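You operate a simulated robot arm through the tools that you are given. There is no shell and no other tool. Be economical: measure what you need, move in short steps, check, and stop when the job is done.

The job below is to be done with a simulated two-armed robot. You get a single attempt, and the scene is never put back.

Task
Push the top drawer of the packing bench shut. Take the white carton from the top of the small table and leave it on top of the cream tub there. Fetch the purple pack and set it on the infeed end of the belt. Take the orange pack and leave it on the crate shelf. Press the infeed reset button three times. Take the vial from the top of the blue drum and leave it on the top of the outfeed table. Put the black punnet from the top of the loading stand in the pink tray. Fetch the cream pack from the top of the loading stand and set it in the cream tray. Press the reader zero button three times. Open the chiller door, take the blue ice block on the top of the check bench and put it away on the top shelf of the chiller and shut the door again. Carry the purple crate with both arms and set it on the top deck of the trolley. Take the purple scoop and leave it on the lower deck of the trolley. Push the steel drawer shut. Take the pink pack from the low shelf under the outfeed table and leave it on the top of the outfeed table. Do these in any order. Set down upright: white carton, vial.

The check looks at the end state, three seconds after you hand in, the way a careful person would. Anything else that was tipped, shoved, dropped, spilled or broken makes it a failure.

Robot
Two 6-joint arms with two-finger parallel grippers on one trunk, on a base that drives. Base frame: it is fixed to the floor where the robot stands at the start and does not move with it; the origin is under the middle of the robot, x ahead of it, y to its left, z up. Units: cm, rad, N and s.
The left shoulder is at the start at [-9.6, 17.7, 78.2], the right one opposite. With the tool pointing down near the work surface each hand reaches from about 36 to 70 cm from the robot's upright axis, wherever it stands, measured 20 degrees to its own side. Places, roughly: black punnet [-125, 350, 100]; blue ice block (15x7x4 cm) [130, 160, 90]; chiller door [390, 1030, 100]; crate shelf (21x90 cm) [-134, 922, 84]; cream pack [-150, 375, 75]; cream tray (31x21x9 cm) [-440, 120, 90]; cream tub [200, -50, 100]; infeed end of the belt [-150, 540, 100]; infeed reset button [-160, 600, 90]; lower deck of the trolley [390, -10, 30]; orange pack [-225, 750, 75]; pink pack [-25, 825, 50]; pink tray (31x21x9 cm) [80, 20, 90]; purple crate (31x20x13 cm) [360, -60, 120]; purple pack [-225, 750, 75]; purple scoop (24x8x7 cm) [310, -190, 110]; reader zero button [130, 200, 90]; steel drawer [-270, -40, 70]; top deck of the trolley [390, -10, 90]; top drawer of the packing bench [60, -10, 80]; top of the outfeed table [-20, 820, 100]; top shelf of the chiller [420, 1010, 120]; vial (3x3x8 cm) [20, 560, 90]; white carton [175, -50, 100]. Payload 1.57 kg a hand.
The tool frame of a hand sits at the grasp point between the pads (the TCP): z along the fingers, y along the line on which they close. The tips reach 3 cm beyond it. The gripper opens to 8 cm. The fingers are 1.7 cm wide and 1.2 cm thick; the gripper's body (4 by 8.2 cm) begins 8 cm behind the TCP.
Orientation is that of the tool frame in the base frame, as a unit quaternion [x, y, z, w]. With the fingers straight down and closing along the base's y, the tool's x points along the base's -x, its y along +y and its z along -z.

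Tools
- The arms move only by the tool step_arm. It takes "left_plan", "right_plan" or both (then of equal length, played together; a hand with none holds still); each is a list of rows, each a list of 6 numbers: the shift along the base's x, y, z in cm, then the turn, a rotation vector about the base's x, y, z in rad. In form: [[dx, dy, dz, rx, ry, rz], ...]. A call has 1 to 12 rows; each row shifts and turns the commanded pose from where the row before left it. "left_gripper" and "right_gripper" are, for a hand that has rows, the closure in counts, from 0 (fully open) to 255 (shut), set as the call begins (left out, the last holds). Rows are played at 5 a second. More than 5 cm and 0.15 rad between two rows, or a gripper value outside its range, and nothing of the call is played. A pose out of reach is approached as far as the arm can. The call stops where the force on the tool passes 40 N (or 10 N more than at its start, if that is more) or the arm is blocked; 0.2 s more then pass. Each finger travels about 7.2 cm/s and halts on what it meets, pressing with about 41 N; the grip force reading is that of the motor and also rises with nothing between the fingers. The clock runs only during rows and for 0.2 s after the last one: add rows that do not move to give the fingers time. The reply holds the time, the measured pose of the TCP, the force on the tool along the base axes, the opening and the grip force, in the units named above and with some noise, with the torque about the TCP (base axes, N m) and any sound that the robot's microphone picked up.
- Cameras (640 x 400 px; columns grow to the right, rows downward): "scene" is now at [3.53, 0.4, 149.82]; the picture's right is [0.07, -1.00, 0.00], its down [-0.78, -0.05, -0.63] and it looks along [0.63, 0.04, -0.78] (base axes); focal length 256 px, centre (320, 200). "left" rides on the left gripper at [7.2, 0.7, -12.2] in its tool frame; the picture's right is [-0.09, 1.00, 0.00], its down [-0.84, -0.08, -0.54] and it looks along [-0.54, -0.05, 0.84] (tool axes); focal length 238 px, centre (320, 200). "right" rides on the right gripper at [7.2, -0.7, -12.2] in its tool frame; the picture's right is [0.09, 1.00, 0.00], its down [-0.84, 0.08, -0.54] and it looks along [-0.54, 0.05, 0.84] (tool axes); focal length 238 px, centre (320, 200).
- grab_frame(camera): a new picture of that camera. The clock stands still meanwhile.
- move_column(by): slides the trunk up (or, below 0, down) by that many cm; the arms and the scene camera ride with it, the base frame stays. It gives what a move gives, with no picture.
- base_move(legs): drives the robot by 1 to 6 legs, each [ahead, left, turn to the left] in cm, cm and rad, along the robot's own axes; the way and the turn of a leg run together, so that a leg with both is an arc; at most 150 cm and 3.142 rad a leg. The arms and the cameras ride along, it lands a little off, and it stops where it bumps. It gives what a move gives.
- turn_head(pan, tilt): turns the head with the scene camera to pan (to the left, within 2.496 rad either way) and tilt (down, from -0.506 to 1.204), counted from straight ahead of the robot. It gives what a move gives.
- point_at(camera, pixels): for up to 12 pixels [column, row] of the newest picture of that camera ("zoom" is the newest enlarged one), the place [x, y, z] in the base frame of the surface seen there, good to about 0.2 cm. The clock stands still meanwhile.
- inspect(camera, box): a new picture of the part [left, top, right, bottom] of that camera's present view, enlarged. The clock stands still meanwhile.
- job_done(): hands the job in; it is judged then, once.

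Go step by step. Measure first, check grasps and placings, and put right what went wrong. The budget is 385 turns and 362 pictures, counting those below and the enlarged ones. Unless the task says otherwise, let go and move clear before handing in.

The tools are called by a JSON object that holds its "api" and its "payload". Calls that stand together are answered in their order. step_arm: Moves the arms, as the interface text tells. Its arguments: {"type":"object","properties":{"left_plan":{"type":"array","items":{"type":"array","items":{"type":"number"}}},"left_gripper":{"type":"number"},"right_plan":{"type":"array","items":{"type":"array","items":{"type":"number"}}},"right_gripper":{"type":"number"}},"required":[]} The other tools are called the same way: move_column (by) slides the trunk up or down; base_move (legs) drives the base; turn_head (pan, tilt) turns the head that bears the scene camera; grab_frame (camera) takes a picture; point_at (camera, pixels) gives the place of the surface under pixels of a picture; inspect (camera, box) takes an enlarged picture of a part of a camera's view; job_done () hands the job in.

At the start:

```text
time_s: 0.0
left_ee_pos: [52.15, 21.91, 113.09]
left_tcp_rot: [0.0, 1.0, 0.001, 0.0]
left_wrist_force: [-0.5, 0.9, 0.2]
left_ft_torque: [0.01, -0.01, 0.02]
left_finger_gap: 8.01
left_grasp_force: 0.0
right_ee_pos: [43.31, -22.32, 118.32]
right_tcp_rot: [0.0, 1.0, 0.0, -0.001]
right_wrist_force: [-0.8, 0.0, -0.9]
right_ft_torque: [0.0, 0.0, 0.01]
right_finger_gap: 8.02
right_grasp_force: 0.1
trunk travel left (down, up): [-22.6, 10.2]
robot x, y, heading: [0.01, 0.11, -0.003]
head pan, tilt: [0.07, 0.89]
```

scene: 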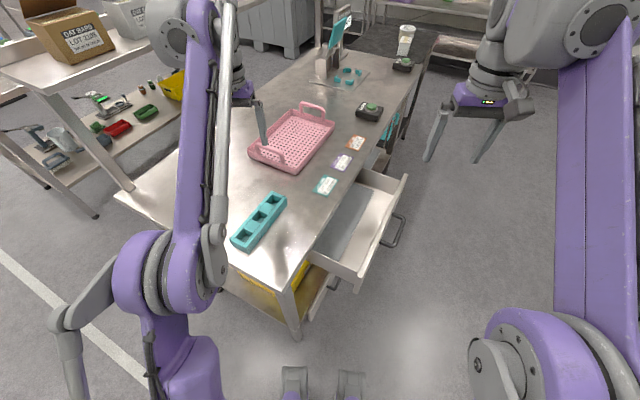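
right: 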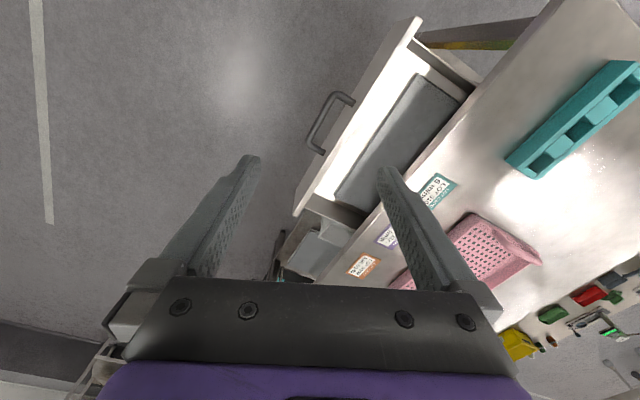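
left: 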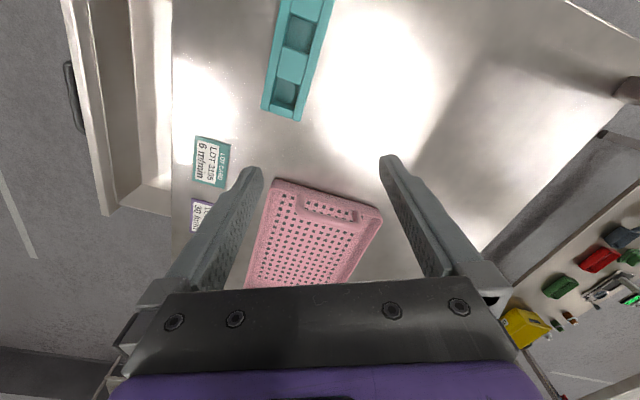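

The packing bench's top drawer stands open ahead (front panel around pixel (375,240)). I'll measure it and its surroundings.

{"api": "point_at", "payload": {"camera": "scene", "pixels": [[407, 178], [362, 280], [398, 230], [385, 215], [372, 172], [312, 260], [290, 310], [290, 145], [420, 50], [330, 170], [380, 240], [260, 220]]}}

{"api": "turn_head", "payload": {"pan": 0.0, "tilt": 0.4}}

{"api": "grab_frame", "payload": {"camera": "scene"}}

```text
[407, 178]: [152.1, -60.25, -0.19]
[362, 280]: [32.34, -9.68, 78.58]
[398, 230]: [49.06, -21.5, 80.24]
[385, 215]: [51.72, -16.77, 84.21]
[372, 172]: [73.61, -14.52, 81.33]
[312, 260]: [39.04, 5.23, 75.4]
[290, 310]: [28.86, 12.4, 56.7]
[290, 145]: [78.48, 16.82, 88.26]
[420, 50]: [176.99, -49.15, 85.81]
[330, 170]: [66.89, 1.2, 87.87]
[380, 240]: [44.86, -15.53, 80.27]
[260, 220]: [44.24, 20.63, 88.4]
```

```text
time_s: 0.9
left_ee_pos: [52.08, 21.83, 113.07]
left_tcp_rot: [0.0, 1.0, 0.0, 0.0]
left_wrist_force: [0.1, 0.6, -0.1]
left_ft_torque: [-0.03, 0.01, -0.02]
left_finger_gap: 7.99
left_grasp_force: 0.0
right_ee_pos: [43.35, -22.4, 118.25]
right_tcp_rot: [0.001, 1.0, 0.0, 0.001]
right_wrist_force: [0.7, 0.3, -0.3]
right_ft_torque: [-0.01, -0.03, 0.02]
right_finger_gap: 8.01
right_grasp_force: 0.0
trunk travel left (down, up): [-22.6, 10.2]
robot x, y, heading: [-0.39, 0.35, 0.001]
head pan, tilt: [0.0, 0.4]
```

```text
358 pictures are left
```

scene: 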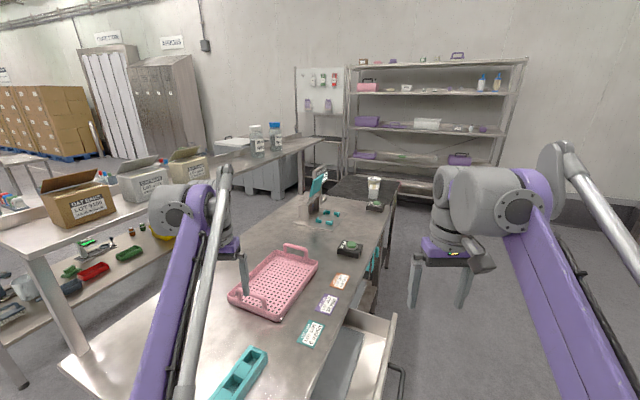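

The bench edge runs obliquely; I need the exact push direction of the drawer. Looking down at it and measuring edges.

{"api": "turn_head", "payload": {"pan": -0.2, "tilt": 0.9}}

{"api": "inspect", "payload": {"camera": "scene", "box": [200, 60, 440, 360]}}

```text
time_s: 1.9
left_ee_pos: [52.03, 21.88, 113.16]
left_tcp_rot: [0.001, 1.0, 0.0, 0.0]
left_wrist_force: [0.6, 0.4, -0.1]
left_ft_torque: [0.0, -0.02, -0.01]
left_finger_gap: 7.98
left_grasp_force: 0.1
right_ee_pos: [43.34, -22.36, 118.28]
right_tcp_rot: [-0.001, 1.0, 0.0, 0.0]
right_wrist_force: [0.4, -0.2, -0.9]
right_ft_torque: [0.01, -0.01, 0.01]
right_finger_gap: 8.01
right_grasp_force: 0.1
trunk travel left (down, up): [-22.6, 10.2]
robot x, y, heading: [-0.47, -0.25, 0.001]
head pan, tilt: [-0.201, 0.901]
```

```text
1.33 times, centred on (320, 210) of scene
```

zoom: 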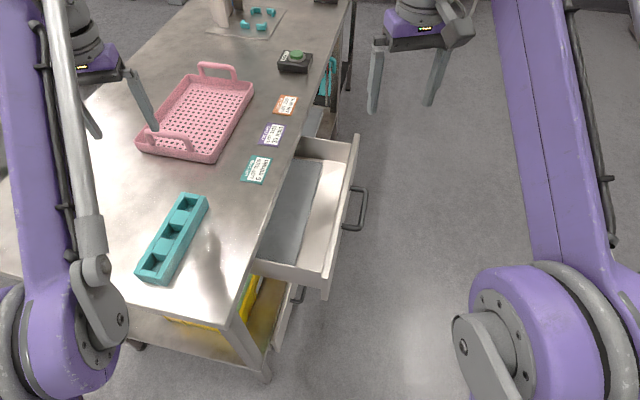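

{"api": "point_at", "payload": {"camera": "zoom", "pixels": [[355, 142], [327, 287], [345, 190], [363, 210], [228, 310], [330, 15], [305, 110], [255, 265], [296, 62], [340, 215], [295, 300], [300, 145]]}}

```text
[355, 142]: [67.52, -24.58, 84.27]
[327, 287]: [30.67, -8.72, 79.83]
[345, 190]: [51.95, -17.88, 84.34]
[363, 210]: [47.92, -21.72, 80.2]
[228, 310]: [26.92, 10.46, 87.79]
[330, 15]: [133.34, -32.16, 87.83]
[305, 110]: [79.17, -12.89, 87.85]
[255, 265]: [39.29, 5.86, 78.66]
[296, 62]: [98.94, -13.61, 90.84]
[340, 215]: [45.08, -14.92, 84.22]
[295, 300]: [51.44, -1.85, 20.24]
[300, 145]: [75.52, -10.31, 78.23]
```

The push direction is about (0.38, 0.925); the handle sits at (48,-21.7,80). I'll bring the closed right gripper down outside the handle.

{"api": "step_arm", "payload": {"right_plan": [[1.2, -2.3, 0, 0, 0, 0], [1.2, -2.3, -3, 0, 0, 0], [0, -1, -4.8, 0, 0, 0], [0, 0, -4.8, 0, 0, 0], [0, 0, -4.8, 0, 0, 0], [0, 0, -4.8, 0, 0, 0], [0, 0, -4.8, 0, 0, 0], [0, 0, -4.8, 0, 0, 0], [0, 0, -4.7, 0, 0, 0]], "right_gripper": 255}}

{"api": "inspect", "payload": {"camera": "scene", "box": [200, 60, 440, 360]}}

```text
time_s: 3.9
left_ee_pos: [52.11, 21.82, 113.13]
left_tcp_rot: [0.0, 1.0, 0.0, 0.0]
left_wrist_force: [0.0, -0.8, -0.1]
left_ft_torque: [0.0, 0.02, -0.05]
left_finger_gap: 8.01
left_grasp_force: 0.0
right_ee_pos: [45.69, -28.13, 81.85]
right_tcp_rot: [0.0, 1.0, 0.0, 0.0]
right_wrist_force: [0.2, 0.5, -0.4]
right_ft_torque: [-0.01, 0.0, 0.0]
right_finger_gap: 0.0
right_grasp_force: 21.6
trunk travel left (down, up): [-22.6, 10.2]
robot x, y, heading: [0.03, 0.2, -0.003]
head pan, tilt: [-0.201, 0.901]
```

```text
1.33 times, centred on (320, 210) of scene
```

zoom: 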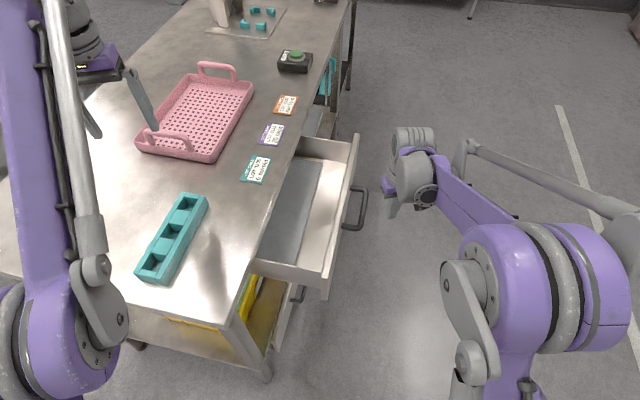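

{"api": "step_arm", "payload": {"right_plan": [[0.76, 1.85, 0, 0, 0, 0], [0.76, 1.85, 0, 0, 0, 0], [0.76, 1.85, 0, 0, 0, 0], [0.76, 1.85, 0, 0, 0, 0], [0.76, 1.85, 0, 0, 0, 0], [0.76, 1.85, 0, 0, 0, 0], [0.76, 1.85, 0, 0, 0, 0], [0.76, 1.85, 0, 0, 0, 0], [0.76, 1.85, 0, 0, 0, 0], [0.57, 1.39, 0, 0, 0, 0]]}}

{"api": "inspect", "payload": {"camera": "scene", "box": [200, 60, 440, 360]}}

```text
time_s: 6.1
left_ee_pos: [52.23, 21.78, 113.01]
left_tcp_rot: [0.0, 1.0, -0.001, 0.0]
left_wrist_force: [0.4, 0.1, -0.4]
left_ft_torque: [0.0, 0.01, -0.04]
left_finger_gap: 8.0
left_grasp_force: 0.2
right_ee_pos: [53.05, -9.91, 81.78]
right_tcp_rot: [0.001, 1.0, 0.0, 0.001]
right_wrist_force: [-0.6, 0.0, -1.1]
right_ft_torque: [0.01, 0.0, 0.03]
right_finger_gap: 0.01
right_grasp_force: 21.4
trunk travel left (down, up): [-22.6, 10.2]
robot x, y, heading: [0.06, 0.34, -0.003]
head pan, tilt: [-0.201, 0.901]
```

```text
1.33 times, centred on (320, 210) of scene
```

zoom: 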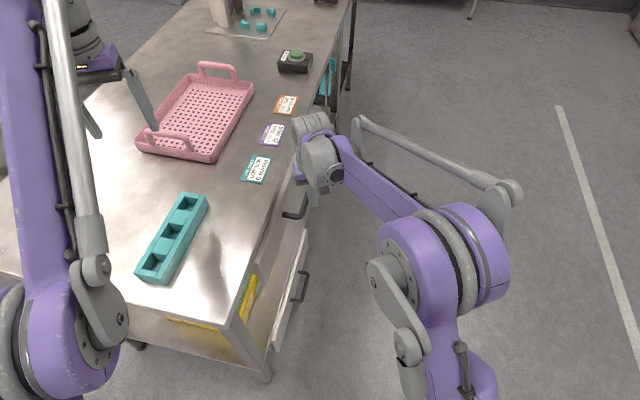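

The drawer has slid in most of the way; pushing on until it stops.

{"api": "step_arm", "payload": {"right_plan": [[0.38, 0.93, 0, 0, 0, 0], [0.38, 0.93, 0, 0, 0, 0], [0.38, 0.93, 0, 0, 0, 0], [0.38, 0.93, 0, 0, 0, 0], [0.38, 0.93, 0, 0, 0, 0]]}}

{"api": "inspect", "payload": {"camera": "scene", "box": [200, 60, 440, 360]}}

```text
time_s: 7.0
left_ee_pos: [52.04, 21.61, 113.17]
left_tcp_rot: [0.001, 1.0, 0.0, 0.0]
left_wrist_force: [-0.1, -0.2, 0.8]
left_ft_torque: [-0.02, 0.03, 0.01]
left_finger_gap: 8.05
left_grasp_force: 0.1
right_ee_pos: [54.23, -7.51, 81.76]
right_tcp_rot: [0.005, 1.0, -0.007, -0.005]
right_wrist_force: [-13.1, -12.5, 5.3]
right_ft_torque: [-0.22, 0.2, 0.01]
right_finger_gap: 0.01
right_grasp_force: 21.0
trunk travel left (down, up): [-22.6, 10.2]
robot x, y, heading: [0.29, 0.18, -0.003]
head pan, tilt: [-0.201, 0.901]
stopped in row 4 (right hand): the force on the tool passed its limit at 47 N (the readings are from after the stop); the commanded pose is now the measured one
```

```text
1.33 times, centred on (320, 210) of scene
```

zoom: 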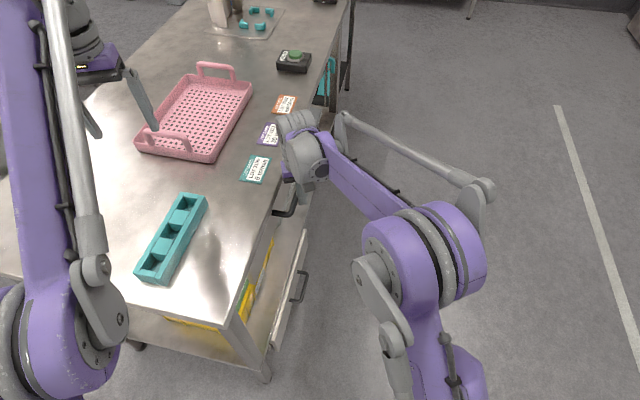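

Stopped on force; backing off and lifting to verify.

{"api": "step_arm", "payload": {"right_plan": [[-1.5, -3.7, 0, 0, 0, 0], [-1.5, -3.7, 0, 0, 0, 0], [-1.5, -3.7, 0, 0, 0, 0], [-1, -3.5, 3, 0, 0, 0], [0, -2, 4.5, 0, 0, 0], [0, 0, 5, 0, 0, 0], [0, 0, 5, 0, 0, 0], [0, 0, 5, 0, 0, 0], [0, 0, 5, 0, 0, 0], [0, 0, 5, 0, 0, 0]], "right_gripper": 0}}

{"api": "inspect", "payload": {"camera": "scene", "box": [200, 60, 440, 360]}}

{"api": "point_at", "payload": {"camera": "zoom", "pixels": [[288, 210], [285, 235], [277, 220], [268, 235], [290, 175], [300, 160], [303, 240], [303, 290]]}}

```text
time_s: 9.2
left_ee_pos: [52.21, 21.75, 113.07]
left_tcp_rot: [0.001, 1.0, 0.001, 0.0]
left_wrist_force: [0.9, 0.2, 0.3]
left_ft_torque: [0.0, 0.02, 0.02]
left_finger_gap: 8.0
left_grasp_force: 0.0
right_ee_pos: [48.9, -23.57, 114.29]
right_tcp_rot: [0.004, 1.0, -0.006, -0.003]
right_wrist_force: [-0.2, 0.3, -0.2]
right_ft_torque: [-0.01, 0.0, -0.03]
right_finger_gap: 7.98
right_grasp_force: 0.0
trunk travel left (down, up): [-22.6, 10.2]
robot x, y, heading: [-0.07, 0.22, -0.002]
head pan, tilt: [-0.201, 0.901]
```

```text
1.33 times, centred on (320, 210) of scene
```

zoom: 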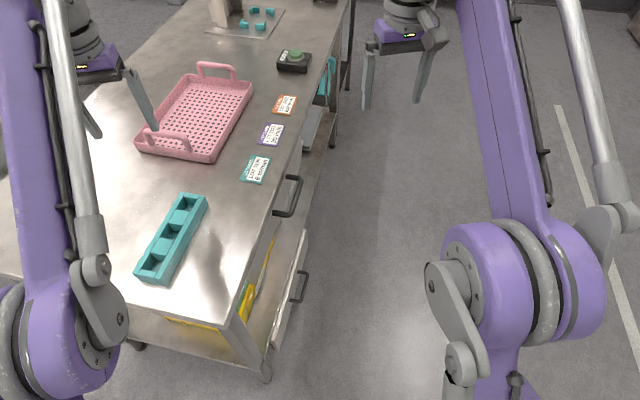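

```text
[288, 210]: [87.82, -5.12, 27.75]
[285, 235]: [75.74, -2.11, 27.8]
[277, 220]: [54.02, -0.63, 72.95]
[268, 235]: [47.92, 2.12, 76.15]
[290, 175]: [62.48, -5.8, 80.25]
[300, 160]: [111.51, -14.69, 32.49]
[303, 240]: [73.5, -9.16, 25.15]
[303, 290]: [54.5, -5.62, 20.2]
```

Drawer face at (54,-0.6) is flush with the bench edge: shut. Now I survey the surroundings for navigation.

{"api": "turn_head", "payload": {"pan": -0.35, "tilt": 0.3}}

{"api": "grab_frame", "payload": {"camera": "scene"}}

{"api": "point_at", "payload": {"camera": "scene", "pixels": [[250, 165], [320, 165], [270, 180], [300, 200], [330, 215], [290, 140], [400, 120], [450, 150], [260, 110], [560, 150], [360, 190], [240, 190]]}}

```text
time_s: 10.2
left_ee_pos: [52.13, 21.78, 113.1]
left_tcp_rot: [0.002, 1.0, -0.001, 0.0]
left_wrist_force: [0.3, 0.2, 0.1]
left_ft_torque: [0.0, 0.01, 0.0]
left_finger_gap: 7.98
left_grasp_force: 0.1
right_ee_pos: [48.9, -23.68, 114.31]
right_tcp_rot: [0.003, 1.0, -0.005, -0.003]
right_wrist_force: [0.2, 0.0, -0.1]
right_ft_torque: [0.02, 0.01, 0.02]
right_finger_gap: 8.0
right_grasp_force: 0.0
trunk travel left (down, up): [-22.6, 10.2]
robot x, y, heading: [-0.15, -0.14, -0.002]
head pan, tilt: [-0.351, 0.3]
```

```text
352 pictures are left
```

scene: 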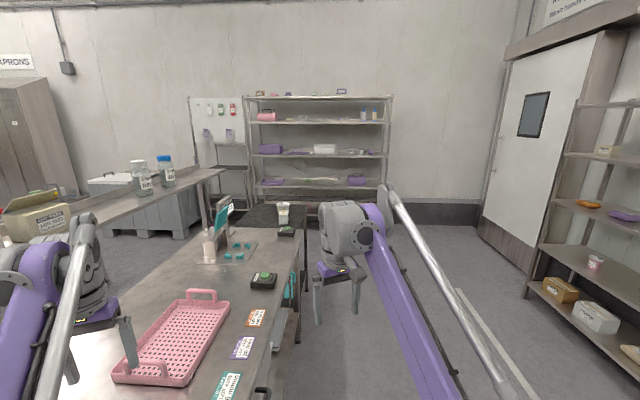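

```text
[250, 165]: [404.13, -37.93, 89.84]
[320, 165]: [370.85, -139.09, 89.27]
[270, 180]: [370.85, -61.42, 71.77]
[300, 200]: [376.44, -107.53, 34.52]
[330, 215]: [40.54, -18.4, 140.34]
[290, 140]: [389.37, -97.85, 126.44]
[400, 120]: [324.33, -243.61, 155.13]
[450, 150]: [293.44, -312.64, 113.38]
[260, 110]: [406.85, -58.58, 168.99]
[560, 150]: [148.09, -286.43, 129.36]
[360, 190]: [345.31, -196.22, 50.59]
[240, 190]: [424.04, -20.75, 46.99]
```

{"api": "base_move", "payload": {"legs": [[0, -75, 0], [135, 0, 0], [0, -35, 0], [0, 0, 1.18]]}}

{"api": "turn_head", "payload": {"pan": 0.0, "tilt": 0.7}}

{"api": "grab_frame", "payload": {"camera": "scene"}}

```text
time_s: 29.6
left_ee_pos: [131.26, -54.84, 113.19]
left_tcp_rot: [-0.547, 0.837, 0.0, 0.0]
left_wrist_force: [0.8, -0.6, -0.2]
left_ft_torque: [0.01, -0.03, -0.02]
left_finger_gap: 7.99
left_grasp_force: 0.1
right_ee_pos: [171.66, -75.87, 114.32]
right_tcp_rot: [-0.546, 0.838, -0.007, 0.0]
right_wrist_force: [0.0, -0.7, -0.9]
right_ft_torque: [-0.03, 0.01, 0.03]
right_finger_gap: 8.0
right_grasp_force: 0.0
trunk travel left (down, up): [-22.6, 10.2]
robot x, y, heading: [130.31, -111.36, 1.163]
head pan, tilt: [-0.351, 0.3]
```

```text
time_s: 30.5
left_ee_pos: [131.41, -54.94, 113.15]
left_tcp_rot: [-0.548, 0.837, -0.001, 0.0]
left_wrist_force: [-0.6, -0.1, 0.4]
left_ft_torque: [0.0, 0.02, 0.02]
left_finger_gap: 7.98
left_grasp_force: 0.1
right_ee_pos: [171.64, -75.9, 114.33]
right_tcp_rot: [-0.545, 0.838, -0.006, 0.0]
right_wrist_force: [-0.6, -0.1, -1.1]
right_ft_torque: [0.02, 0.0, 0.04]
right_finger_gap: 7.99
right_grasp_force: 0.0
trunk travel left (down, up): [-22.6, 10.2]
robot x, y, heading: [130.4, -111.72, 1.157]
head pan, tilt: [0.0, 0.7]
```

```text
351 pictures are left
```

scene: 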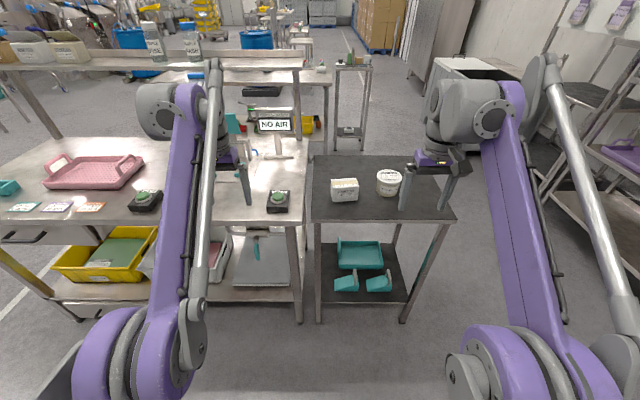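

Carton at (345,190) and tub at (390,183) are in view. Enlarging to measure.

{"api": "inspect", "payload": {"camera": "scene", "box": [310, 150, 430, 225]}}

{"api": "grab_frame", "payload": {"camera": "right"}}

```text
5.33 times, centred on (370, 188) of scene
```

zoom: 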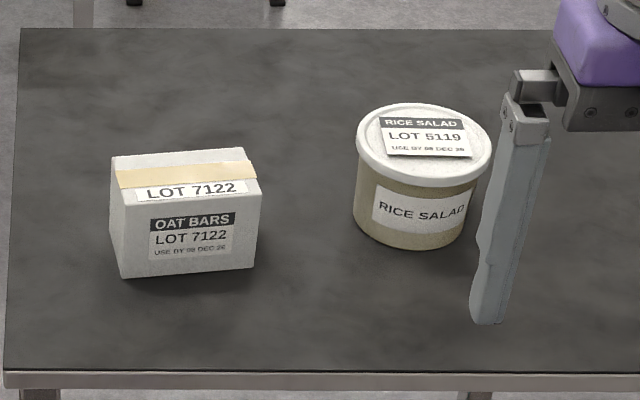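

```text
349 pictures are left
```

right: 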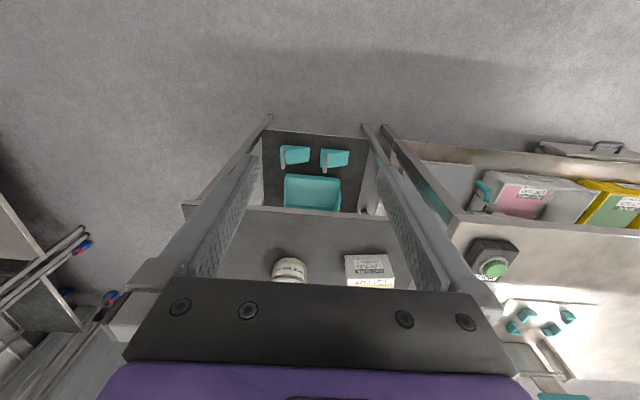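

{"api": "point_at", "payload": {"camera": "zoom", "pixels": [[115, 158], [240, 150], [255, 182], [127, 205], [122, 278], [253, 265], [425, 160], [362, 145], [488, 140], [430, 182], [150, 330], [425, 108]]}}

```text
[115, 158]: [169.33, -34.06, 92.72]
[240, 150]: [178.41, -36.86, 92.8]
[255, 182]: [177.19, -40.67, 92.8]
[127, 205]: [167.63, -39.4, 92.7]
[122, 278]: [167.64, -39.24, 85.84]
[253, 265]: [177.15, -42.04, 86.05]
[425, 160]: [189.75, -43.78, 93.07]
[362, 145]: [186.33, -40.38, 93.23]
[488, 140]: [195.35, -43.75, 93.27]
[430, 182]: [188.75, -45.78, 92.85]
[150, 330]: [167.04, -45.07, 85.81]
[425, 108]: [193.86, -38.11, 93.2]
```

{"api": "point_at", "payload": {"camera": "scene", "pixels": [[275, 124], [262, 112], [290, 112], [285, 155], [330, 235], [320, 222], [440, 220], [340, 290], [300, 300], [232, 120], [278, 195], [400, 322]]}}

```text
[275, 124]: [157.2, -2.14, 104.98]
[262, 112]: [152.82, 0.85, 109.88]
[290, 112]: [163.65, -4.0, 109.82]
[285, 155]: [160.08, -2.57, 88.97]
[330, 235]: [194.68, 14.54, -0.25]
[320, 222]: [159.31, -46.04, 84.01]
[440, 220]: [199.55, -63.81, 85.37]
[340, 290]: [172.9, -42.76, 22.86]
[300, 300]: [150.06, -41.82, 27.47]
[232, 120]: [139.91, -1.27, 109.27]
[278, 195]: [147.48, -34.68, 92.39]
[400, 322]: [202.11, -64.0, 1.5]
```

{"api": "base_move", "payload": {"legs": [[28, 0, 0]]}}

```text
time_s: 32.4
left_ee_pos: [142.57, -29.59, 113.13]
left_tcp_rot: [-0.547, 0.837, 0.0, 0.0]
left_wrist_force: [-0.5, 0.8, 0.7]
left_ft_torque: [-0.03, -0.01, 0.03]
left_finger_gap: 7.99
left_grasp_force: 0.1
right_ee_pos: [182.86, -50.66, 114.23]
right_tcp_rot: [-0.545, 0.838, -0.006, 0.001]
right_wrist_force: [-1.0, 0.6, -0.2]
right_ft_torque: [0.02, -0.01, -0.03]
right_finger_gap: 8.0
right_grasp_force: 0.1
trunk travel left (down, up): [-22.6, 10.2]
robot x, y, heading: [141.84, -86.05, 1.157]
head pan, tilt: [0.0, 0.7]
```

{"api": "step_arm", "payload": {"right_plan": [[-0.98, 1.26, -1, 0, 0, -0.144], [-0.98, 1.26, -1, 0, 0, -0.144], [-0.98, 1.26, -1, 0, 0, -0.144], [-0.98, 1.26, -1, 0, 0, -0.144], [-0.98, 1.26, -1, 0, 0, -0.144], [-0.98, 1.26, -1, 0, 0, -0.144], [-0.98, 1.26, -1, 0, 0, -0.144], [-0.98, 1.26, -1, 0, 0, -0.144], [-0.97, 1.25, -1, 0, 0, -0.144], [-0.97, 1.25, -1, 0, 0, -0.144]]}}

{"api": "grab_frame", "payload": {"camera": "right"}}

```text
time_s: 34.6
left_ee_pos: [142.46, -29.57, 113.1]
left_tcp_rot: [-0.547, 0.837, 0.0, 0.0]
left_wrist_force: [0.8, -0.3, 0.5]
left_ft_torque: [0.0, 0.02, 0.01]
left_finger_gap: 8.0
left_grasp_force: 0.0
right_ee_pos: [172.99, -38.21, 104.52]
right_tcp_rot: [0.144, 0.99, -0.005, -0.004]
right_wrist_force: [-0.5, 0.7, 0.5]
right_ft_torque: [-0.01, -0.01, -0.03]
right_finger_gap: 8.03
right_grasp_force: 0.1
trunk travel left (down, up): [-22.6, 10.2]
robot x, y, heading: [141.43, -86.17, 1.158]
head pan, tilt: [0.0, 0.7]
```

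```text
348 pictures are left
```

right: 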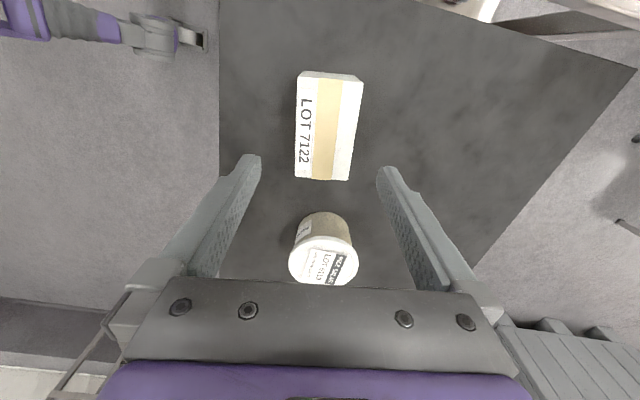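

{"api": "point_at", "payload": {"camera": "right", "pixels": [[302, 80], [361, 83], [298, 165], [348, 168], [330, 125], [323, 265]]}}

```text
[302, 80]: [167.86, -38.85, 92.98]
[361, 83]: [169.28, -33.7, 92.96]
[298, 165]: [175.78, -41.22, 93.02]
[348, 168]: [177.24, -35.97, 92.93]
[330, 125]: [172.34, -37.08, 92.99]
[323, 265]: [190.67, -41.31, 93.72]
```

{"api": "step_arm", "payload": {"right_plan": [[0.1, 0.5, -4, 0, 0, 0], [0, 0, -4, 0, 0, 0], [0, 0, -3.5, 0, 0, 0], [0, 0, -3, 0, 0, 0]]}}

{"api": "step_arm", "payload": {"right_plan": [[0, 0, 0, 0, 0, 0], [0, 0, 0, 0, 0, 0], [0, 0, 0, 0, 0, 0]], "right_gripper": 255}}

{"api": "step_arm", "payload": {"right_plan": [[0, 0, 4, 0, 0, 0], [0, 0, 4, 0, 0, 0], [0, 0, 4, 0, 0, 0]]}}

{"api": "grab_frame", "payload": {"camera": "right"}}

{"api": "inspect", "payload": {"camera": "scene", "box": [240, 130, 480, 280]}}

```text
time_s: 35.6
left_ee_pos: [142.51, -29.7, 113.13]
left_tcp_rot: [-0.547, 0.837, 0.0, 0.001]
left_wrist_force: [-0.2, 0.5, 0.1]
left_ft_torque: [-0.02, -0.02, 0.01]
left_finger_gap: 8.03
left_grasp_force: 0.1
right_ee_pos: [173.13, -37.61, 89.66]
right_tcp_rot: [0.144, 0.99, -0.004, -0.004]
right_wrist_force: [0.7, -0.3, 0.4]
right_ft_torque: [0.02, 0.01, 0.02]
right_finger_gap: 8.0
right_grasp_force: 0.0
trunk travel left (down, up): [-22.6, 10.2]
robot x, y, heading: [141.64, -86.6, 1.163]
head pan, tilt: [0.0, 0.7]
```

```text
time_s: 36.4
left_ee_pos: [142.52, -29.56, 113.22]
left_tcp_rot: [-0.547, 0.837, 0.001, 0.0]
left_wrist_force: [-0.2, 0.6, -0.8]
left_ft_torque: [-0.03, 0.01, -0.01]
left_finger_gap: 7.97
left_grasp_force: 0.1
right_ee_pos: [173.05, -37.61, 89.65]
right_tcp_rot: [0.144, 0.99, -0.004, -0.004]
right_wrist_force: [-0.7, -0.4, 0.4]
right_ft_torque: [-0.01, -0.05, -0.05]
right_finger_gap: 5.97
right_grasp_force: 41.2
trunk travel left (down, up): [-22.6, 10.2]
robot x, y, heading: [141.99, -85.92, 1.155]
head pan, tilt: [0.0, 0.7]
```

```text
time_s: 37.2
left_ee_pos: [142.26, -29.62, 113.03]
left_tcp_rot: [-0.547, 0.837, 0.0, 0.0]
left_wrist_force: [0.8, 0.2, -0.1]
left_ft_torque: [-0.02, -0.01, 0.02]
left_finger_gap: 8.01
left_grasp_force: 0.1
right_ee_pos: [173.06, -37.63, 101.8]
right_tcp_rot: [0.143, 0.99, -0.005, -0.004]
right_wrist_force: [-0.2, 0.7, -1.7]
right_ft_torque: [0.0, -0.01, 0.0]
right_finger_gap: 5.96
right_grasp_force: 40.5
trunk travel left (down, up): [-22.6, 10.2]
robot x, y, heading: [141.26, -86.36, 1.155]
head pan, tilt: [0.0, 0.7]
```

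```text
347 pictures are left
```

right: 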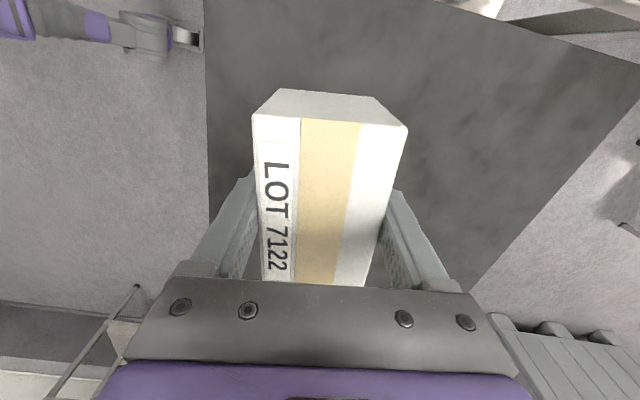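

```text
2.67 times, centred on (360, 205) of scene
```

zoom: 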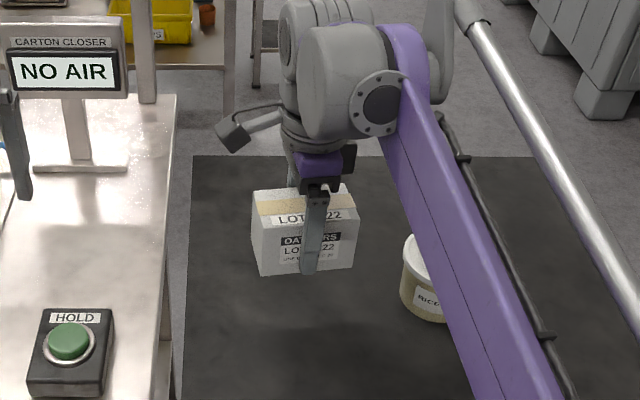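

Carton firmly held (gap 5.96). Moving over the tub centre (191,-42).

{"api": "step_arm", "payload": {"right_plan": [[4.5, -1, 0, 0, 0, 0], [4.5, -1.1, 0, 0, 0, 0], [4.5, -1.1, 0, 0, 0, 0], [4.35, -1.0, 0, 0, 0, 0], [0, 0, -2, 0, 0, 0], [0, 0, -1, 0, 0, 0], [0, 0, 0, 0, 0, 0]]}}

{"api": "inspect", "payload": {"camera": "scene", "box": [300, 130, 540, 280]}}

{"api": "grab_frame", "payload": {"camera": "right"}}

```text
time_s: 38.8
left_ee_pos: [142.49, -29.64, 113.18]
left_tcp_rot: [-0.547, 0.837, 0.0, 0.0]
left_wrist_force: [-0.5, 0.0, -0.2]
left_ft_torque: [-0.03, -0.03, 0.0]
left_finger_gap: 8.0
left_grasp_force: 0.1
right_ee_pos: [190.57, -42.41, 98.52]
right_tcp_rot: [0.144, 0.99, -0.005, -0.004]
right_wrist_force: [0.7, -1.1, -1.7]
right_ft_torque: [0.02, 0.05, -0.03]
right_finger_gap: 5.95
right_grasp_force: 40.6
right hand out of reach, approached as far as the arm can: row 4
trunk travel left (down, up): [-22.6, 10.2]
robot x, y, heading: [141.62, -86.24, 1.157]
head pan, tilt: [0.0, 0.7]
```

```text
2.67 times, centred on (420, 205) of scene
```

zoom: 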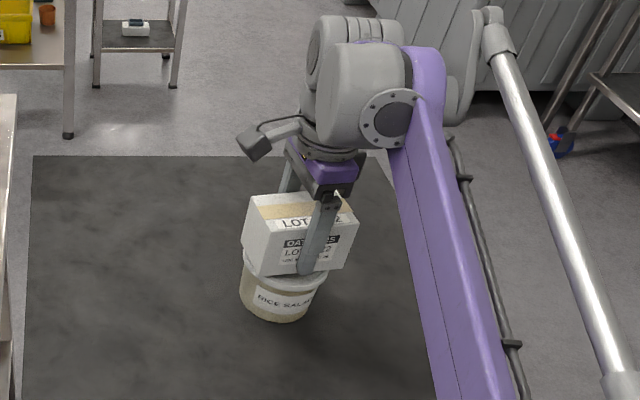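

```text
344 pictures are left
```

right: 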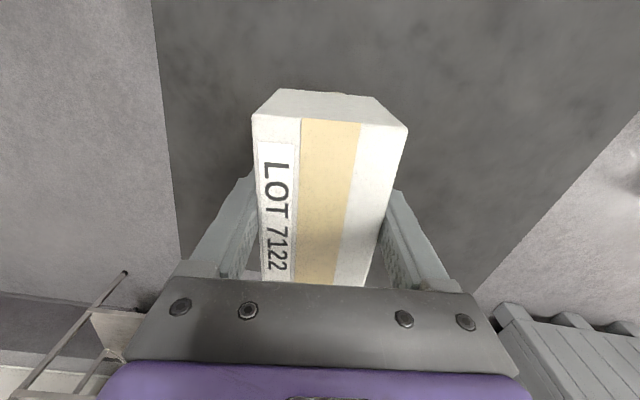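

{"api": "step_arm", "payload": {"right_plan": [[0.2, 0.2, -0.5, 0, 0, 0], [0, 0, -0.4, 0, 0, 0], [0, 0, -0.3, 0, 0, 0], [0, 0, -0.2, 0, 0, 0]]}}

```text
time_s: 39.8
left_ee_pos: [142.35, -29.69, 113.2]
left_tcp_rot: [-0.546, 0.837, 0.0, 0.0]
left_wrist_force: [-0.7, -0.1, -0.2]
left_ft_torque: [0.0, -0.02, 0.02]
left_finger_gap: 8.0
left_grasp_force: 0.1
right_ee_pos: [190.76, -42.22, 97.3]
right_tcp_rot: [0.143, 0.99, -0.003, -0.004]
right_wrist_force: [5.8, 7.5, 22.9]
right_ft_torque: [1.01, -0.17, -0.16]
right_finger_gap: 5.98
right_grasp_force: 41.5
trunk travel left (down, up): [-22.6, 10.2]
robot x, y, heading: [141.14, -86.17, 1.158]
head pan, tilt: [0.0, 0.7]
```

Contact (23 N up). Easing up 0.2 cm and releasing.

{"api": "step_arm", "payload": {"right_plan": [[0, 0, 0.15, 0, 0, 0]]}}

{"api": "step_arm", "payload": {"right_plan": [[0, 0, 0, 0, 0, 0], [0, 0, 0, 0, 0, 0], [0, 0, 2, 0, 0, 0], [0, 0, 4, 0, 0, 0], [0, 0, 4, 0, 0, 0], [0, 0, 4, 0, 0, 0]], "right_gripper": 0}}

{"api": "inspect", "payload": {"camera": "scene", "box": [300, 130, 540, 280]}}

{"api": "grab_frame", "payload": {"camera": "right"}}

```text
time_s: 40.2
left_ee_pos: [142.55, -29.62, 113.12]
left_tcp_rot: [-0.547, 0.837, 0.001, 0.001]
left_wrist_force: [0.3, 0.1, -0.1]
left_ft_torque: [-0.02, 0.02, 0.02]
left_finger_gap: 8.0
left_grasp_force: 0.0
right_ee_pos: [190.84, -42.4, 97.33]
right_tcp_rot: [0.143, 0.99, -0.004, -0.004]
right_wrist_force: [3.0, 5.4, 13.2]
right_ft_torque: [0.61, -0.25, -0.05]
right_finger_gap: 5.98
right_grasp_force: 41.1
trunk travel left (down, up): [-22.6, 10.2]
robot x, y, heading: [141.57, -85.94, 1.158]
head pan, tilt: [0.0, 0.7]
```

```text
time_s: 41.6
left_ee_pos: [142.51, -29.65, 113.2]
left_tcp_rot: [-0.547, 0.837, 0.0, 0.0]
left_wrist_force: [-0.1, -0.5, -0.2]
left_ft_torque: [-0.03, 0.03, 0.0]
left_finger_gap: 8.02
left_grasp_force: 0.0
right_ee_pos: [189.25, -44.61, 106.33]
right_tcp_rot: [0.143, 0.99, -0.005, -0.004]
right_wrist_force: [0.0, 0.9, 0.3]
right_ft_torque: [-0.03, 0.03, -0.04]
right_finger_gap: 8.01
right_grasp_force: 0.3
right hand out of reach, approached as far as the arm can: row 4, 5, 6
trunk travel left (down, up): [-22.6, 10.2]
robot x, y, heading: [141.51, -85.95, 1.155]
head pan, tilt: [0.0, 0.7]
```

```text
2.67 times, centred on (420, 205) of scene
```

zoom: 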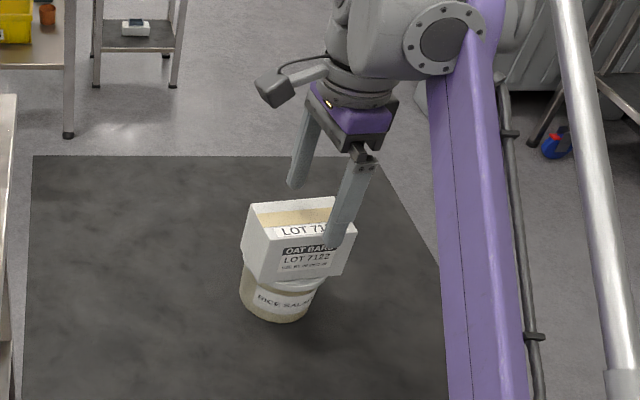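

```text
342 pictures are left
```

right: 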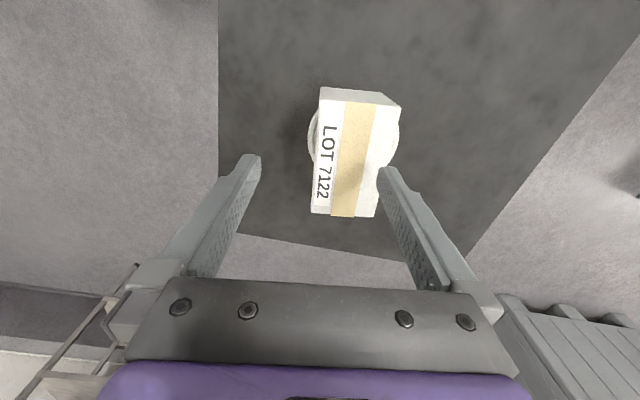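

Carton sits on the tub. Backing away and heading toward the rack with the crate.

{"api": "base_move", "payload": {"legs": [[-30, 0, 0], [0, 0, -1.157], [110, 0, 0]]}}

{"api": "turn_head", "payload": {"pan": 0.2, "tilt": 0.45}}

{"api": "grab_frame", "payload": {"camera": "scene"}}

```text
time_s: 52.0
left_ee_pos: [294.15, -96.0, 113.13]
left_tcp_rot: [0.011, 1.0, 0.001, 0.0]
left_wrist_force: [-0.1, 0.5, -0.3]
left_ft_torque: [0.0, -0.02, 0.0]
left_finger_gap: 7.99
left_grasp_force: 0.1
right_ee_pos: [298.24, -144.85, 106.39]
right_tcp_rot: [0.669, 0.743, -0.001, -0.007]
right_wrist_force: [0.2, -0.2, -0.5]
right_ft_torque: [0.0, 0.04, 0.01]
right_finger_gap: 8.01
right_grasp_force: 0.0
trunk travel left (down, up): [-22.6, 10.2]
robot x, y, heading: [241.62, -116.84, -0.022]
head pan, tilt: [0.0, 0.7]
```

```text
time_s: 52.8
left_ee_pos: [294.17, -96.0, 113.25]
left_tcp_rot: [0.01, 1.0, 0.0, 0.0]
left_wrist_force: [0.2, 0.0, 0.5]
left_ft_torque: [-0.01, 0.01, 0.0]
left_finger_gap: 8.01
left_grasp_force: 0.1
right_ee_pos: [298.22, -144.98, 106.42]
right_tcp_rot: [0.669, 0.743, -0.001, -0.005]
right_wrist_force: [0.0, -0.1, -0.7]
right_ft_torque: [0.03, -0.02, 0.02]
right_finger_gap: 7.98
right_grasp_force: 0.2
trunk travel left (down, up): [-22.6, 10.2]
robot x, y, heading: [241.69, -116.62, -0.021]
head pan, tilt: [0.201, 0.45]
```

```text
341 pictures are left
```

scene: 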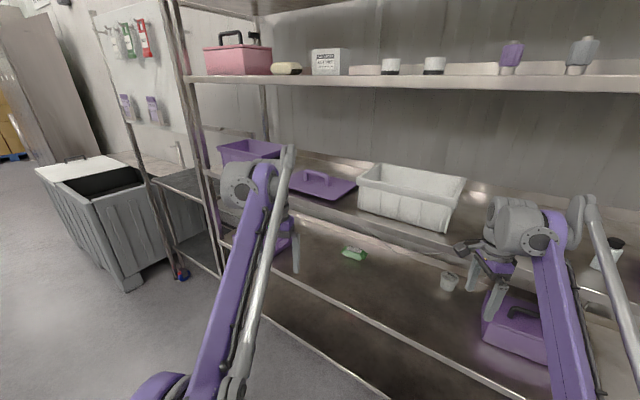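

{"api": "inspect", "payload": {"camera": "scene", "box": [130, 100, 370, 250]}}

{"api": "point_at", "payload": {"camera": "zoom", "pixels": [[238, 125], [395, 108], [330, 105], [250, 155], [450, 150], [110, 210], [150, 240], [170, 180], [60, 175], [130, 360], [230, 270], [200, 330]]}}

```text
2.67 times, centred on (250, 175) of scene
```

zoom: 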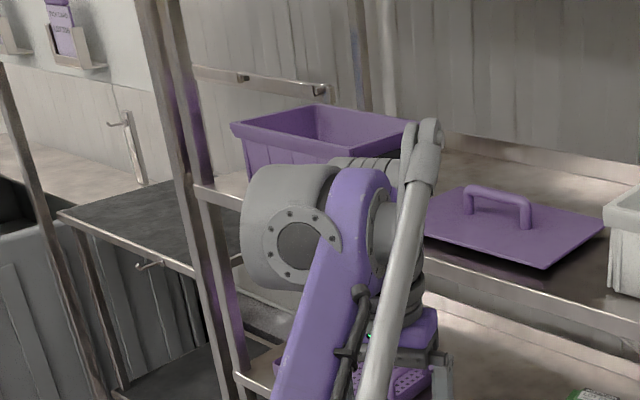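

```text
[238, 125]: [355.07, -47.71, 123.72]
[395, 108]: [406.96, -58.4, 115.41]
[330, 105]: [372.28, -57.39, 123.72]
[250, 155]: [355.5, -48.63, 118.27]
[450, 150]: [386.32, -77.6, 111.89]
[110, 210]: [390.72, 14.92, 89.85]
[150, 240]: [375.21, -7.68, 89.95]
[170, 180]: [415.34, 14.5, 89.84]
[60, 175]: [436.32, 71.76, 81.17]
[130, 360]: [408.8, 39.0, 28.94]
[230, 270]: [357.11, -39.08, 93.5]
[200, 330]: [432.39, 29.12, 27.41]
```

{"api": "base_move", "payload": {"legs": [[40, 0, 0.02], [0, 55, 0]]}}

{"api": "turn_head", "payload": {"pan": 0.0, "tilt": 0.4}}

{"api": "grab_frame", "payload": {"camera": "scene"}}

```text
time_s: 53.9
left_ee_pos: [298.82, -96.0, 113.38]
left_tcp_rot: [0.01, 1.0, -0.001, 0.001]
left_wrist_force: [0.2, -1.0, -0.1]
left_ft_torque: [0.02, 0.0, 0.02]
left_finger_gap: 8.01
left_grasp_force: 0.0
right_ee_pos: [302.38, -144.71, 106.73]
right_tcp_rot: [0.668, 0.744, -0.006, -0.013]
right_wrist_force: [-26.5, 4.6, -1.4]
right_ft_torque: [-0.2, -1.32, 0.05]
right_finger_gap: 5.62
right_grasp_force: 0.0
trunk travel left (down, up): [-22.6, 10.2]
robot x, y, heading: [246.4, -116.3, -0.026]
head pan, tilt: [0.201, 0.45]
stopped in leg 1: the force on the tool passed its limit at 58 N (the readings are from after the stop); the commanded pose is now the measured one
```

```text
time_s: 54.6
left_ee_pos: [298.68, -95.93, 113.3]
left_tcp_rot: [0.009, 1.0, 0.0, 0.002]
left_wrist_force: [-0.7, -0.4, 0.1]
left_ft_torque: [0.03, 0.0, -0.01]
left_finger_gap: 8.01
left_grasp_force: 0.0
right_ee_pos: [302.6, -144.65, 106.6]
right_tcp_rot: [0.667, 0.745, -0.004, -0.012]
right_wrist_force: [-28.3, 3.8, 3.7]
right_ft_torque: [-0.26, -1.68, 0.03]
right_finger_gap: 5.54
right_grasp_force: 0.0
trunk travel left (down, up): [-22.6, 10.2]
robot x, y, heading: [246.93, -116.52, -0.021]
head pan, tilt: [0.0, 0.4]
```

```text
339 pictures are left
```

scene: 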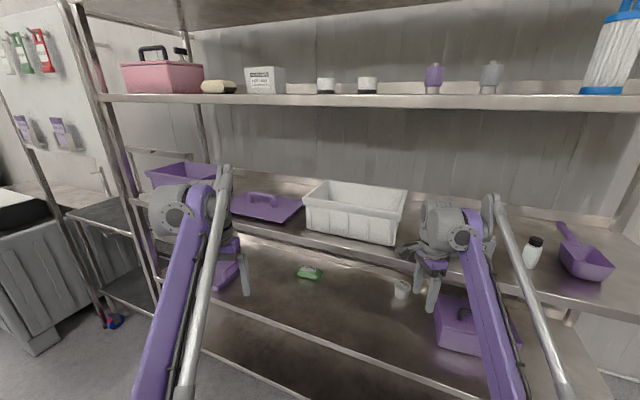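

The right hand bumped the angled shelf edge; backing off straight away, then repositioning in front of the crate.

{"api": "base_move", "payload": {"legs": [[-25, 0, 0]]}}

{"api": "grab_frame", "payload": {"camera": "scene"}}

{"api": "point_at", "payload": {"camera": "scene", "pixels": [[170, 215], [300, 235], [420, 258], [480, 270], [560, 290], [150, 180], [190, 170], [590, 255], [265, 205], [200, 100], [500, 105]]}}

```text
time_s: 56.4
left_ee_pos: [274.02, -95.66, 113.11]
left_tcp_rot: [0.012, 1.0, 0.0, 0.0]
left_wrist_force: [0.3, -0.4, -0.6]
left_ft_torque: [0.0, 0.0, -0.01]
left_finger_gap: 8.0
left_grasp_force: 0.1
right_ee_pos: [277.77, -144.39, 106.37]
right_tcp_rot: [0.669, 0.743, -0.004, -0.012]
right_wrist_force: [-1.3, 0.5, 0.1]
right_ft_torque: [-0.03, -0.01, -0.01]
right_finger_gap: 8.02
right_grasp_force: 0.1
trunk travel left (down, up): [-22.6, 10.2]
robot x, y, heading: [221.78, -116.06, -0.015]
head pan, tilt: [0.0, 0.4]
```

```text
338 pictures are left
```

scene: 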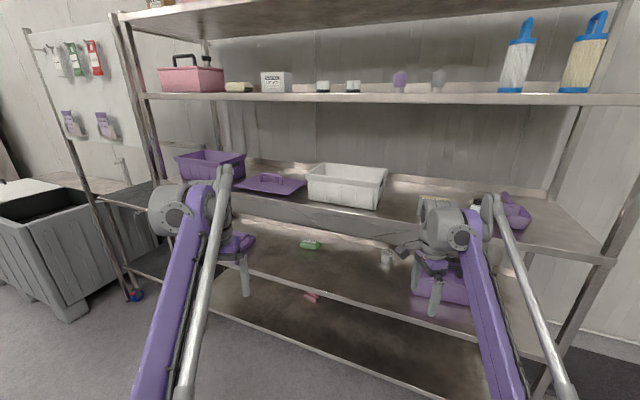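

```text
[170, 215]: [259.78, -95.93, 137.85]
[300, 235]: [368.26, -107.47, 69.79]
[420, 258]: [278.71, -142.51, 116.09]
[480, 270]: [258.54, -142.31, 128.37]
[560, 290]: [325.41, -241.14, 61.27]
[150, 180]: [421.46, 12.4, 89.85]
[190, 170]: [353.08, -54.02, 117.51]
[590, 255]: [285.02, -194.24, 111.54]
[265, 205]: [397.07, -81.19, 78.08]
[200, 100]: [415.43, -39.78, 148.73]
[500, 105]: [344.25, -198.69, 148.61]
```

{"api": "base_move", "payload": {"legs": [[22, 30, 0], [0, 60, 0], [0, 0, -0.4], [30, 0, 0]]}}

{"api": "grab_frame", "payload": {"camera": "scene"}}

```text
time_s: 63.0
left_ee_pos: [298.24, -26.47, 113.16]
left_tcp_rot: [0.012, 1.0, -0.001, 0.0]
left_wrist_force: [0.8, -0.6, 0.5]
left_ft_torque: [-0.05, 0.03, -0.01]
left_finger_gap: 7.99
left_grasp_force: 0.1
right_ee_pos: [301.75, -75.19, 106.44]
right_tcp_rot: [0.669, 0.743, -0.005, -0.012]
right_wrist_force: [0.6, 0.3, 0.7]
right_ft_torque: [-0.05, -0.01, 0.0]
right_finger_gap: 7.98
right_grasp_force: 0.1
trunk travel left (down, up): [-22.6, 10.2]
robot x, y, heading: [245.65, -47.35, -0.022]
head pan, tilt: [0.0, 0.4]
stopped in leg 2: the robot was blocked; the commanded pose is now the measured one
```

```text
337 pictures are left
```

scene: 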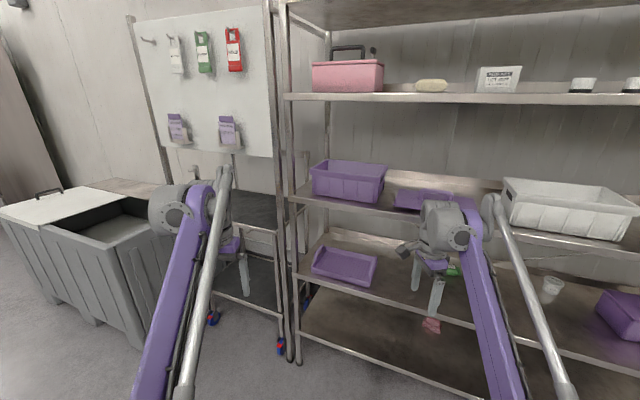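

Blocked in leg 2 — probably by the small table to the left. Looking there.

{"api": "turn_head", "payload": {"pan": 1.6, "tilt": 0.7}}

{"api": "grab_frame", "payload": {"camera": "scene"}}

{"api": "turn_head", "payload": {"pan": 2.4, "tilt": 0.7}}

{"api": "grab_frame", "payload": {"camera": "scene"}}

```text
time_s: 64.7
left_ee_pos: [298.11, -26.5, 113.16]
left_tcp_rot: [0.012, 1.0, 0.0, 0.0]
left_wrist_force: [0.1, 0.1, 0.2]
left_ft_torque: [-0.03, 0.0, 0.02]
left_finger_gap: 7.96
left_grasp_force: 0.1
right_ee_pos: [301.73, -75.45, 106.56]
right_tcp_rot: [0.669, 0.743, -0.005, -0.013]
right_wrist_force: [0.3, 0.5, 0.0]
right_ft_torque: [0.0, 0.0, 0.01]
right_finger_gap: 8.02
right_grasp_force: 0.0
trunk travel left (down, up): [-22.6, 10.2]
robot x, y, heading: [245.54, -47.3, -0.027]
head pan, tilt: [1.6, 0.7]
```

```text
336 pictures are left
```

scene: 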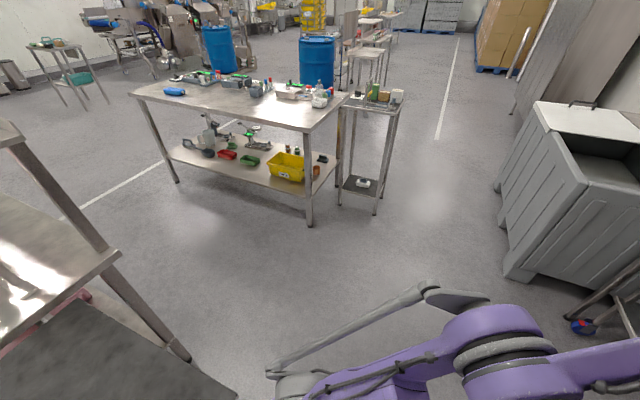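

```text
time_s: 65.8
left_ee_pos: [298.19, -26.65, 113.18]
left_tcp_rot: [0.013, 1.0, 0.001, 0.0]
left_wrist_force: [0.4, 0.3, -0.9]
left_ft_torque: [0.03, 0.02, 0.03]
left_finger_gap: 7.99
left_grasp_force: 0.1
right_ee_pos: [301.83, -75.33, 106.45]
right_tcp_rot: [0.67, 0.743, -0.005, -0.013]
right_wrist_force: [0.4, -0.5, -0.2]
right_ft_torque: [-0.03, -0.02, 0.03]
right_finger_gap: 8.01
right_grasp_force: 0.0
trunk travel left (down, up): [-22.6, 10.2]
robot x, y, heading: [245.77, -46.86, -0.025]
head pan, tilt: [2.4, 0.7]
```

```text
335 pictures are left
```

scene: 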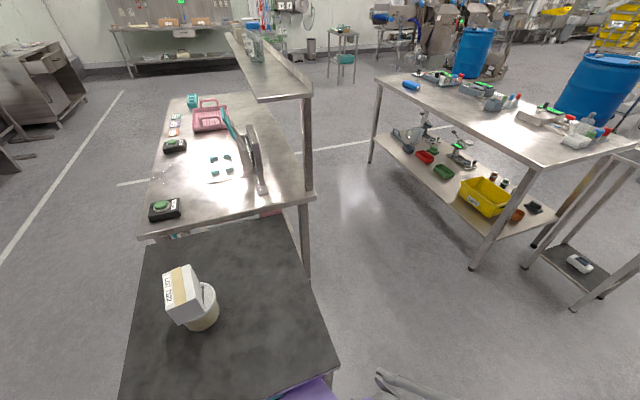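

{"api": "point_at", "payload": {"camera": "scene", "pixels": [[182, 285], [207, 320], [145, 240], [285, 215], [335, 362], [150, 250], [308, 190]]}}

{"api": "inspect", "payload": {"camera": "scene", "box": [100, 200, 340, 350]}}

```text
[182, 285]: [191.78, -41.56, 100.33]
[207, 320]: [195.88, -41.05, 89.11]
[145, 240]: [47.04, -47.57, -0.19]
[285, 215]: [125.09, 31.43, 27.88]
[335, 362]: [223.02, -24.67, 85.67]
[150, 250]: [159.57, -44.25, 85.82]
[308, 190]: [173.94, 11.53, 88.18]
```

```text
2.67 times, centred on (220, 275) of scene
```

zoom: 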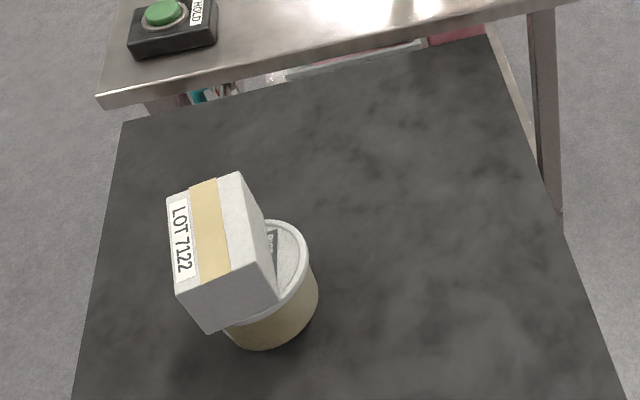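

Table and carton are fine. I'll turn toward the rack, move ahead then left.

{"api": "base_move", "payload": {"legs": [[3, -4, 0], [0, 0, -0.4], [18, 0, 0], [0, 30, 0]]}}

{"api": "turn_head", "payload": {"pan": 0.0, "tilt": 0.4}}

{"api": "grab_frame", "payload": {"camera": "scene"}}

```text
time_s: 72.0
left_ee_pos: [333.49, -33.5, 113.16]
left_tcp_rot: [0.213, 0.977, 0.0, 0.0]
left_wrist_force: [-0.6, -0.1, 0.4]
left_ft_torque: [-0.02, 0.0, -0.01]
left_finger_gap: 7.98
left_grasp_force: 0.1
right_ee_pos: [317.43, -79.85, 106.55]
right_tcp_rot: [0.806, 0.592, -0.002, -0.013]
right_wrist_force: [0.7, -0.1, 0.2]
right_ft_torque: [0.0, 0.01, 0.0]
right_finger_gap: 8.01
right_grasp_force: 0.1
trunk travel left (down, up): [-22.6, 10.2]
robot x, y, heading: [276.86, -31.65, -0.429]
head pan, tilt: [2.4, 0.7]
```

```text
time_s: 74.2
left_ee_pos: [333.39, -33.43, 113.27]
left_tcp_rot: [0.213, 0.977, 0.0, 0.0]
left_wrist_force: [-1.3, 1.4, -0.9]
left_ft_torque: [-0.01, 0.0, 0.03]
left_finger_gap: 8.01
left_grasp_force: 0.1
right_ee_pos: [317.51, -79.73, 106.4]
right_tcp_rot: [0.806, 0.592, -0.002, -0.014]
right_wrist_force: [-0.2, 0.2, 0.2]
right_ft_torque: [-0.04, 0.02, 0.0]
right_finger_gap: 8.0
right_grasp_force: 0.1
trunk travel left (down, up): [-22.6, 10.2]
robot x, y, heading: [276.73, -31.37, -0.43]
head pan, tilt: [0.0, 0.4]
```

```text
333 pictures are left
```

scene: 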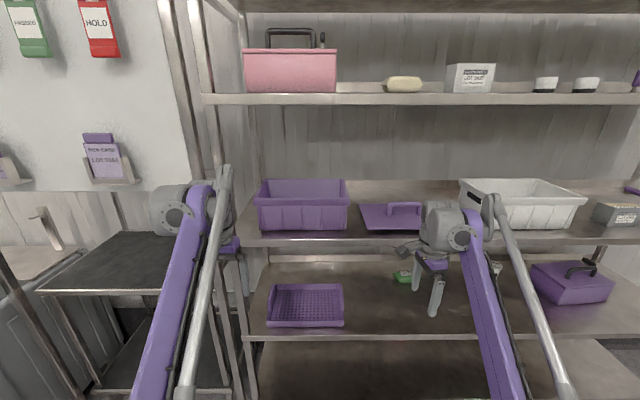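

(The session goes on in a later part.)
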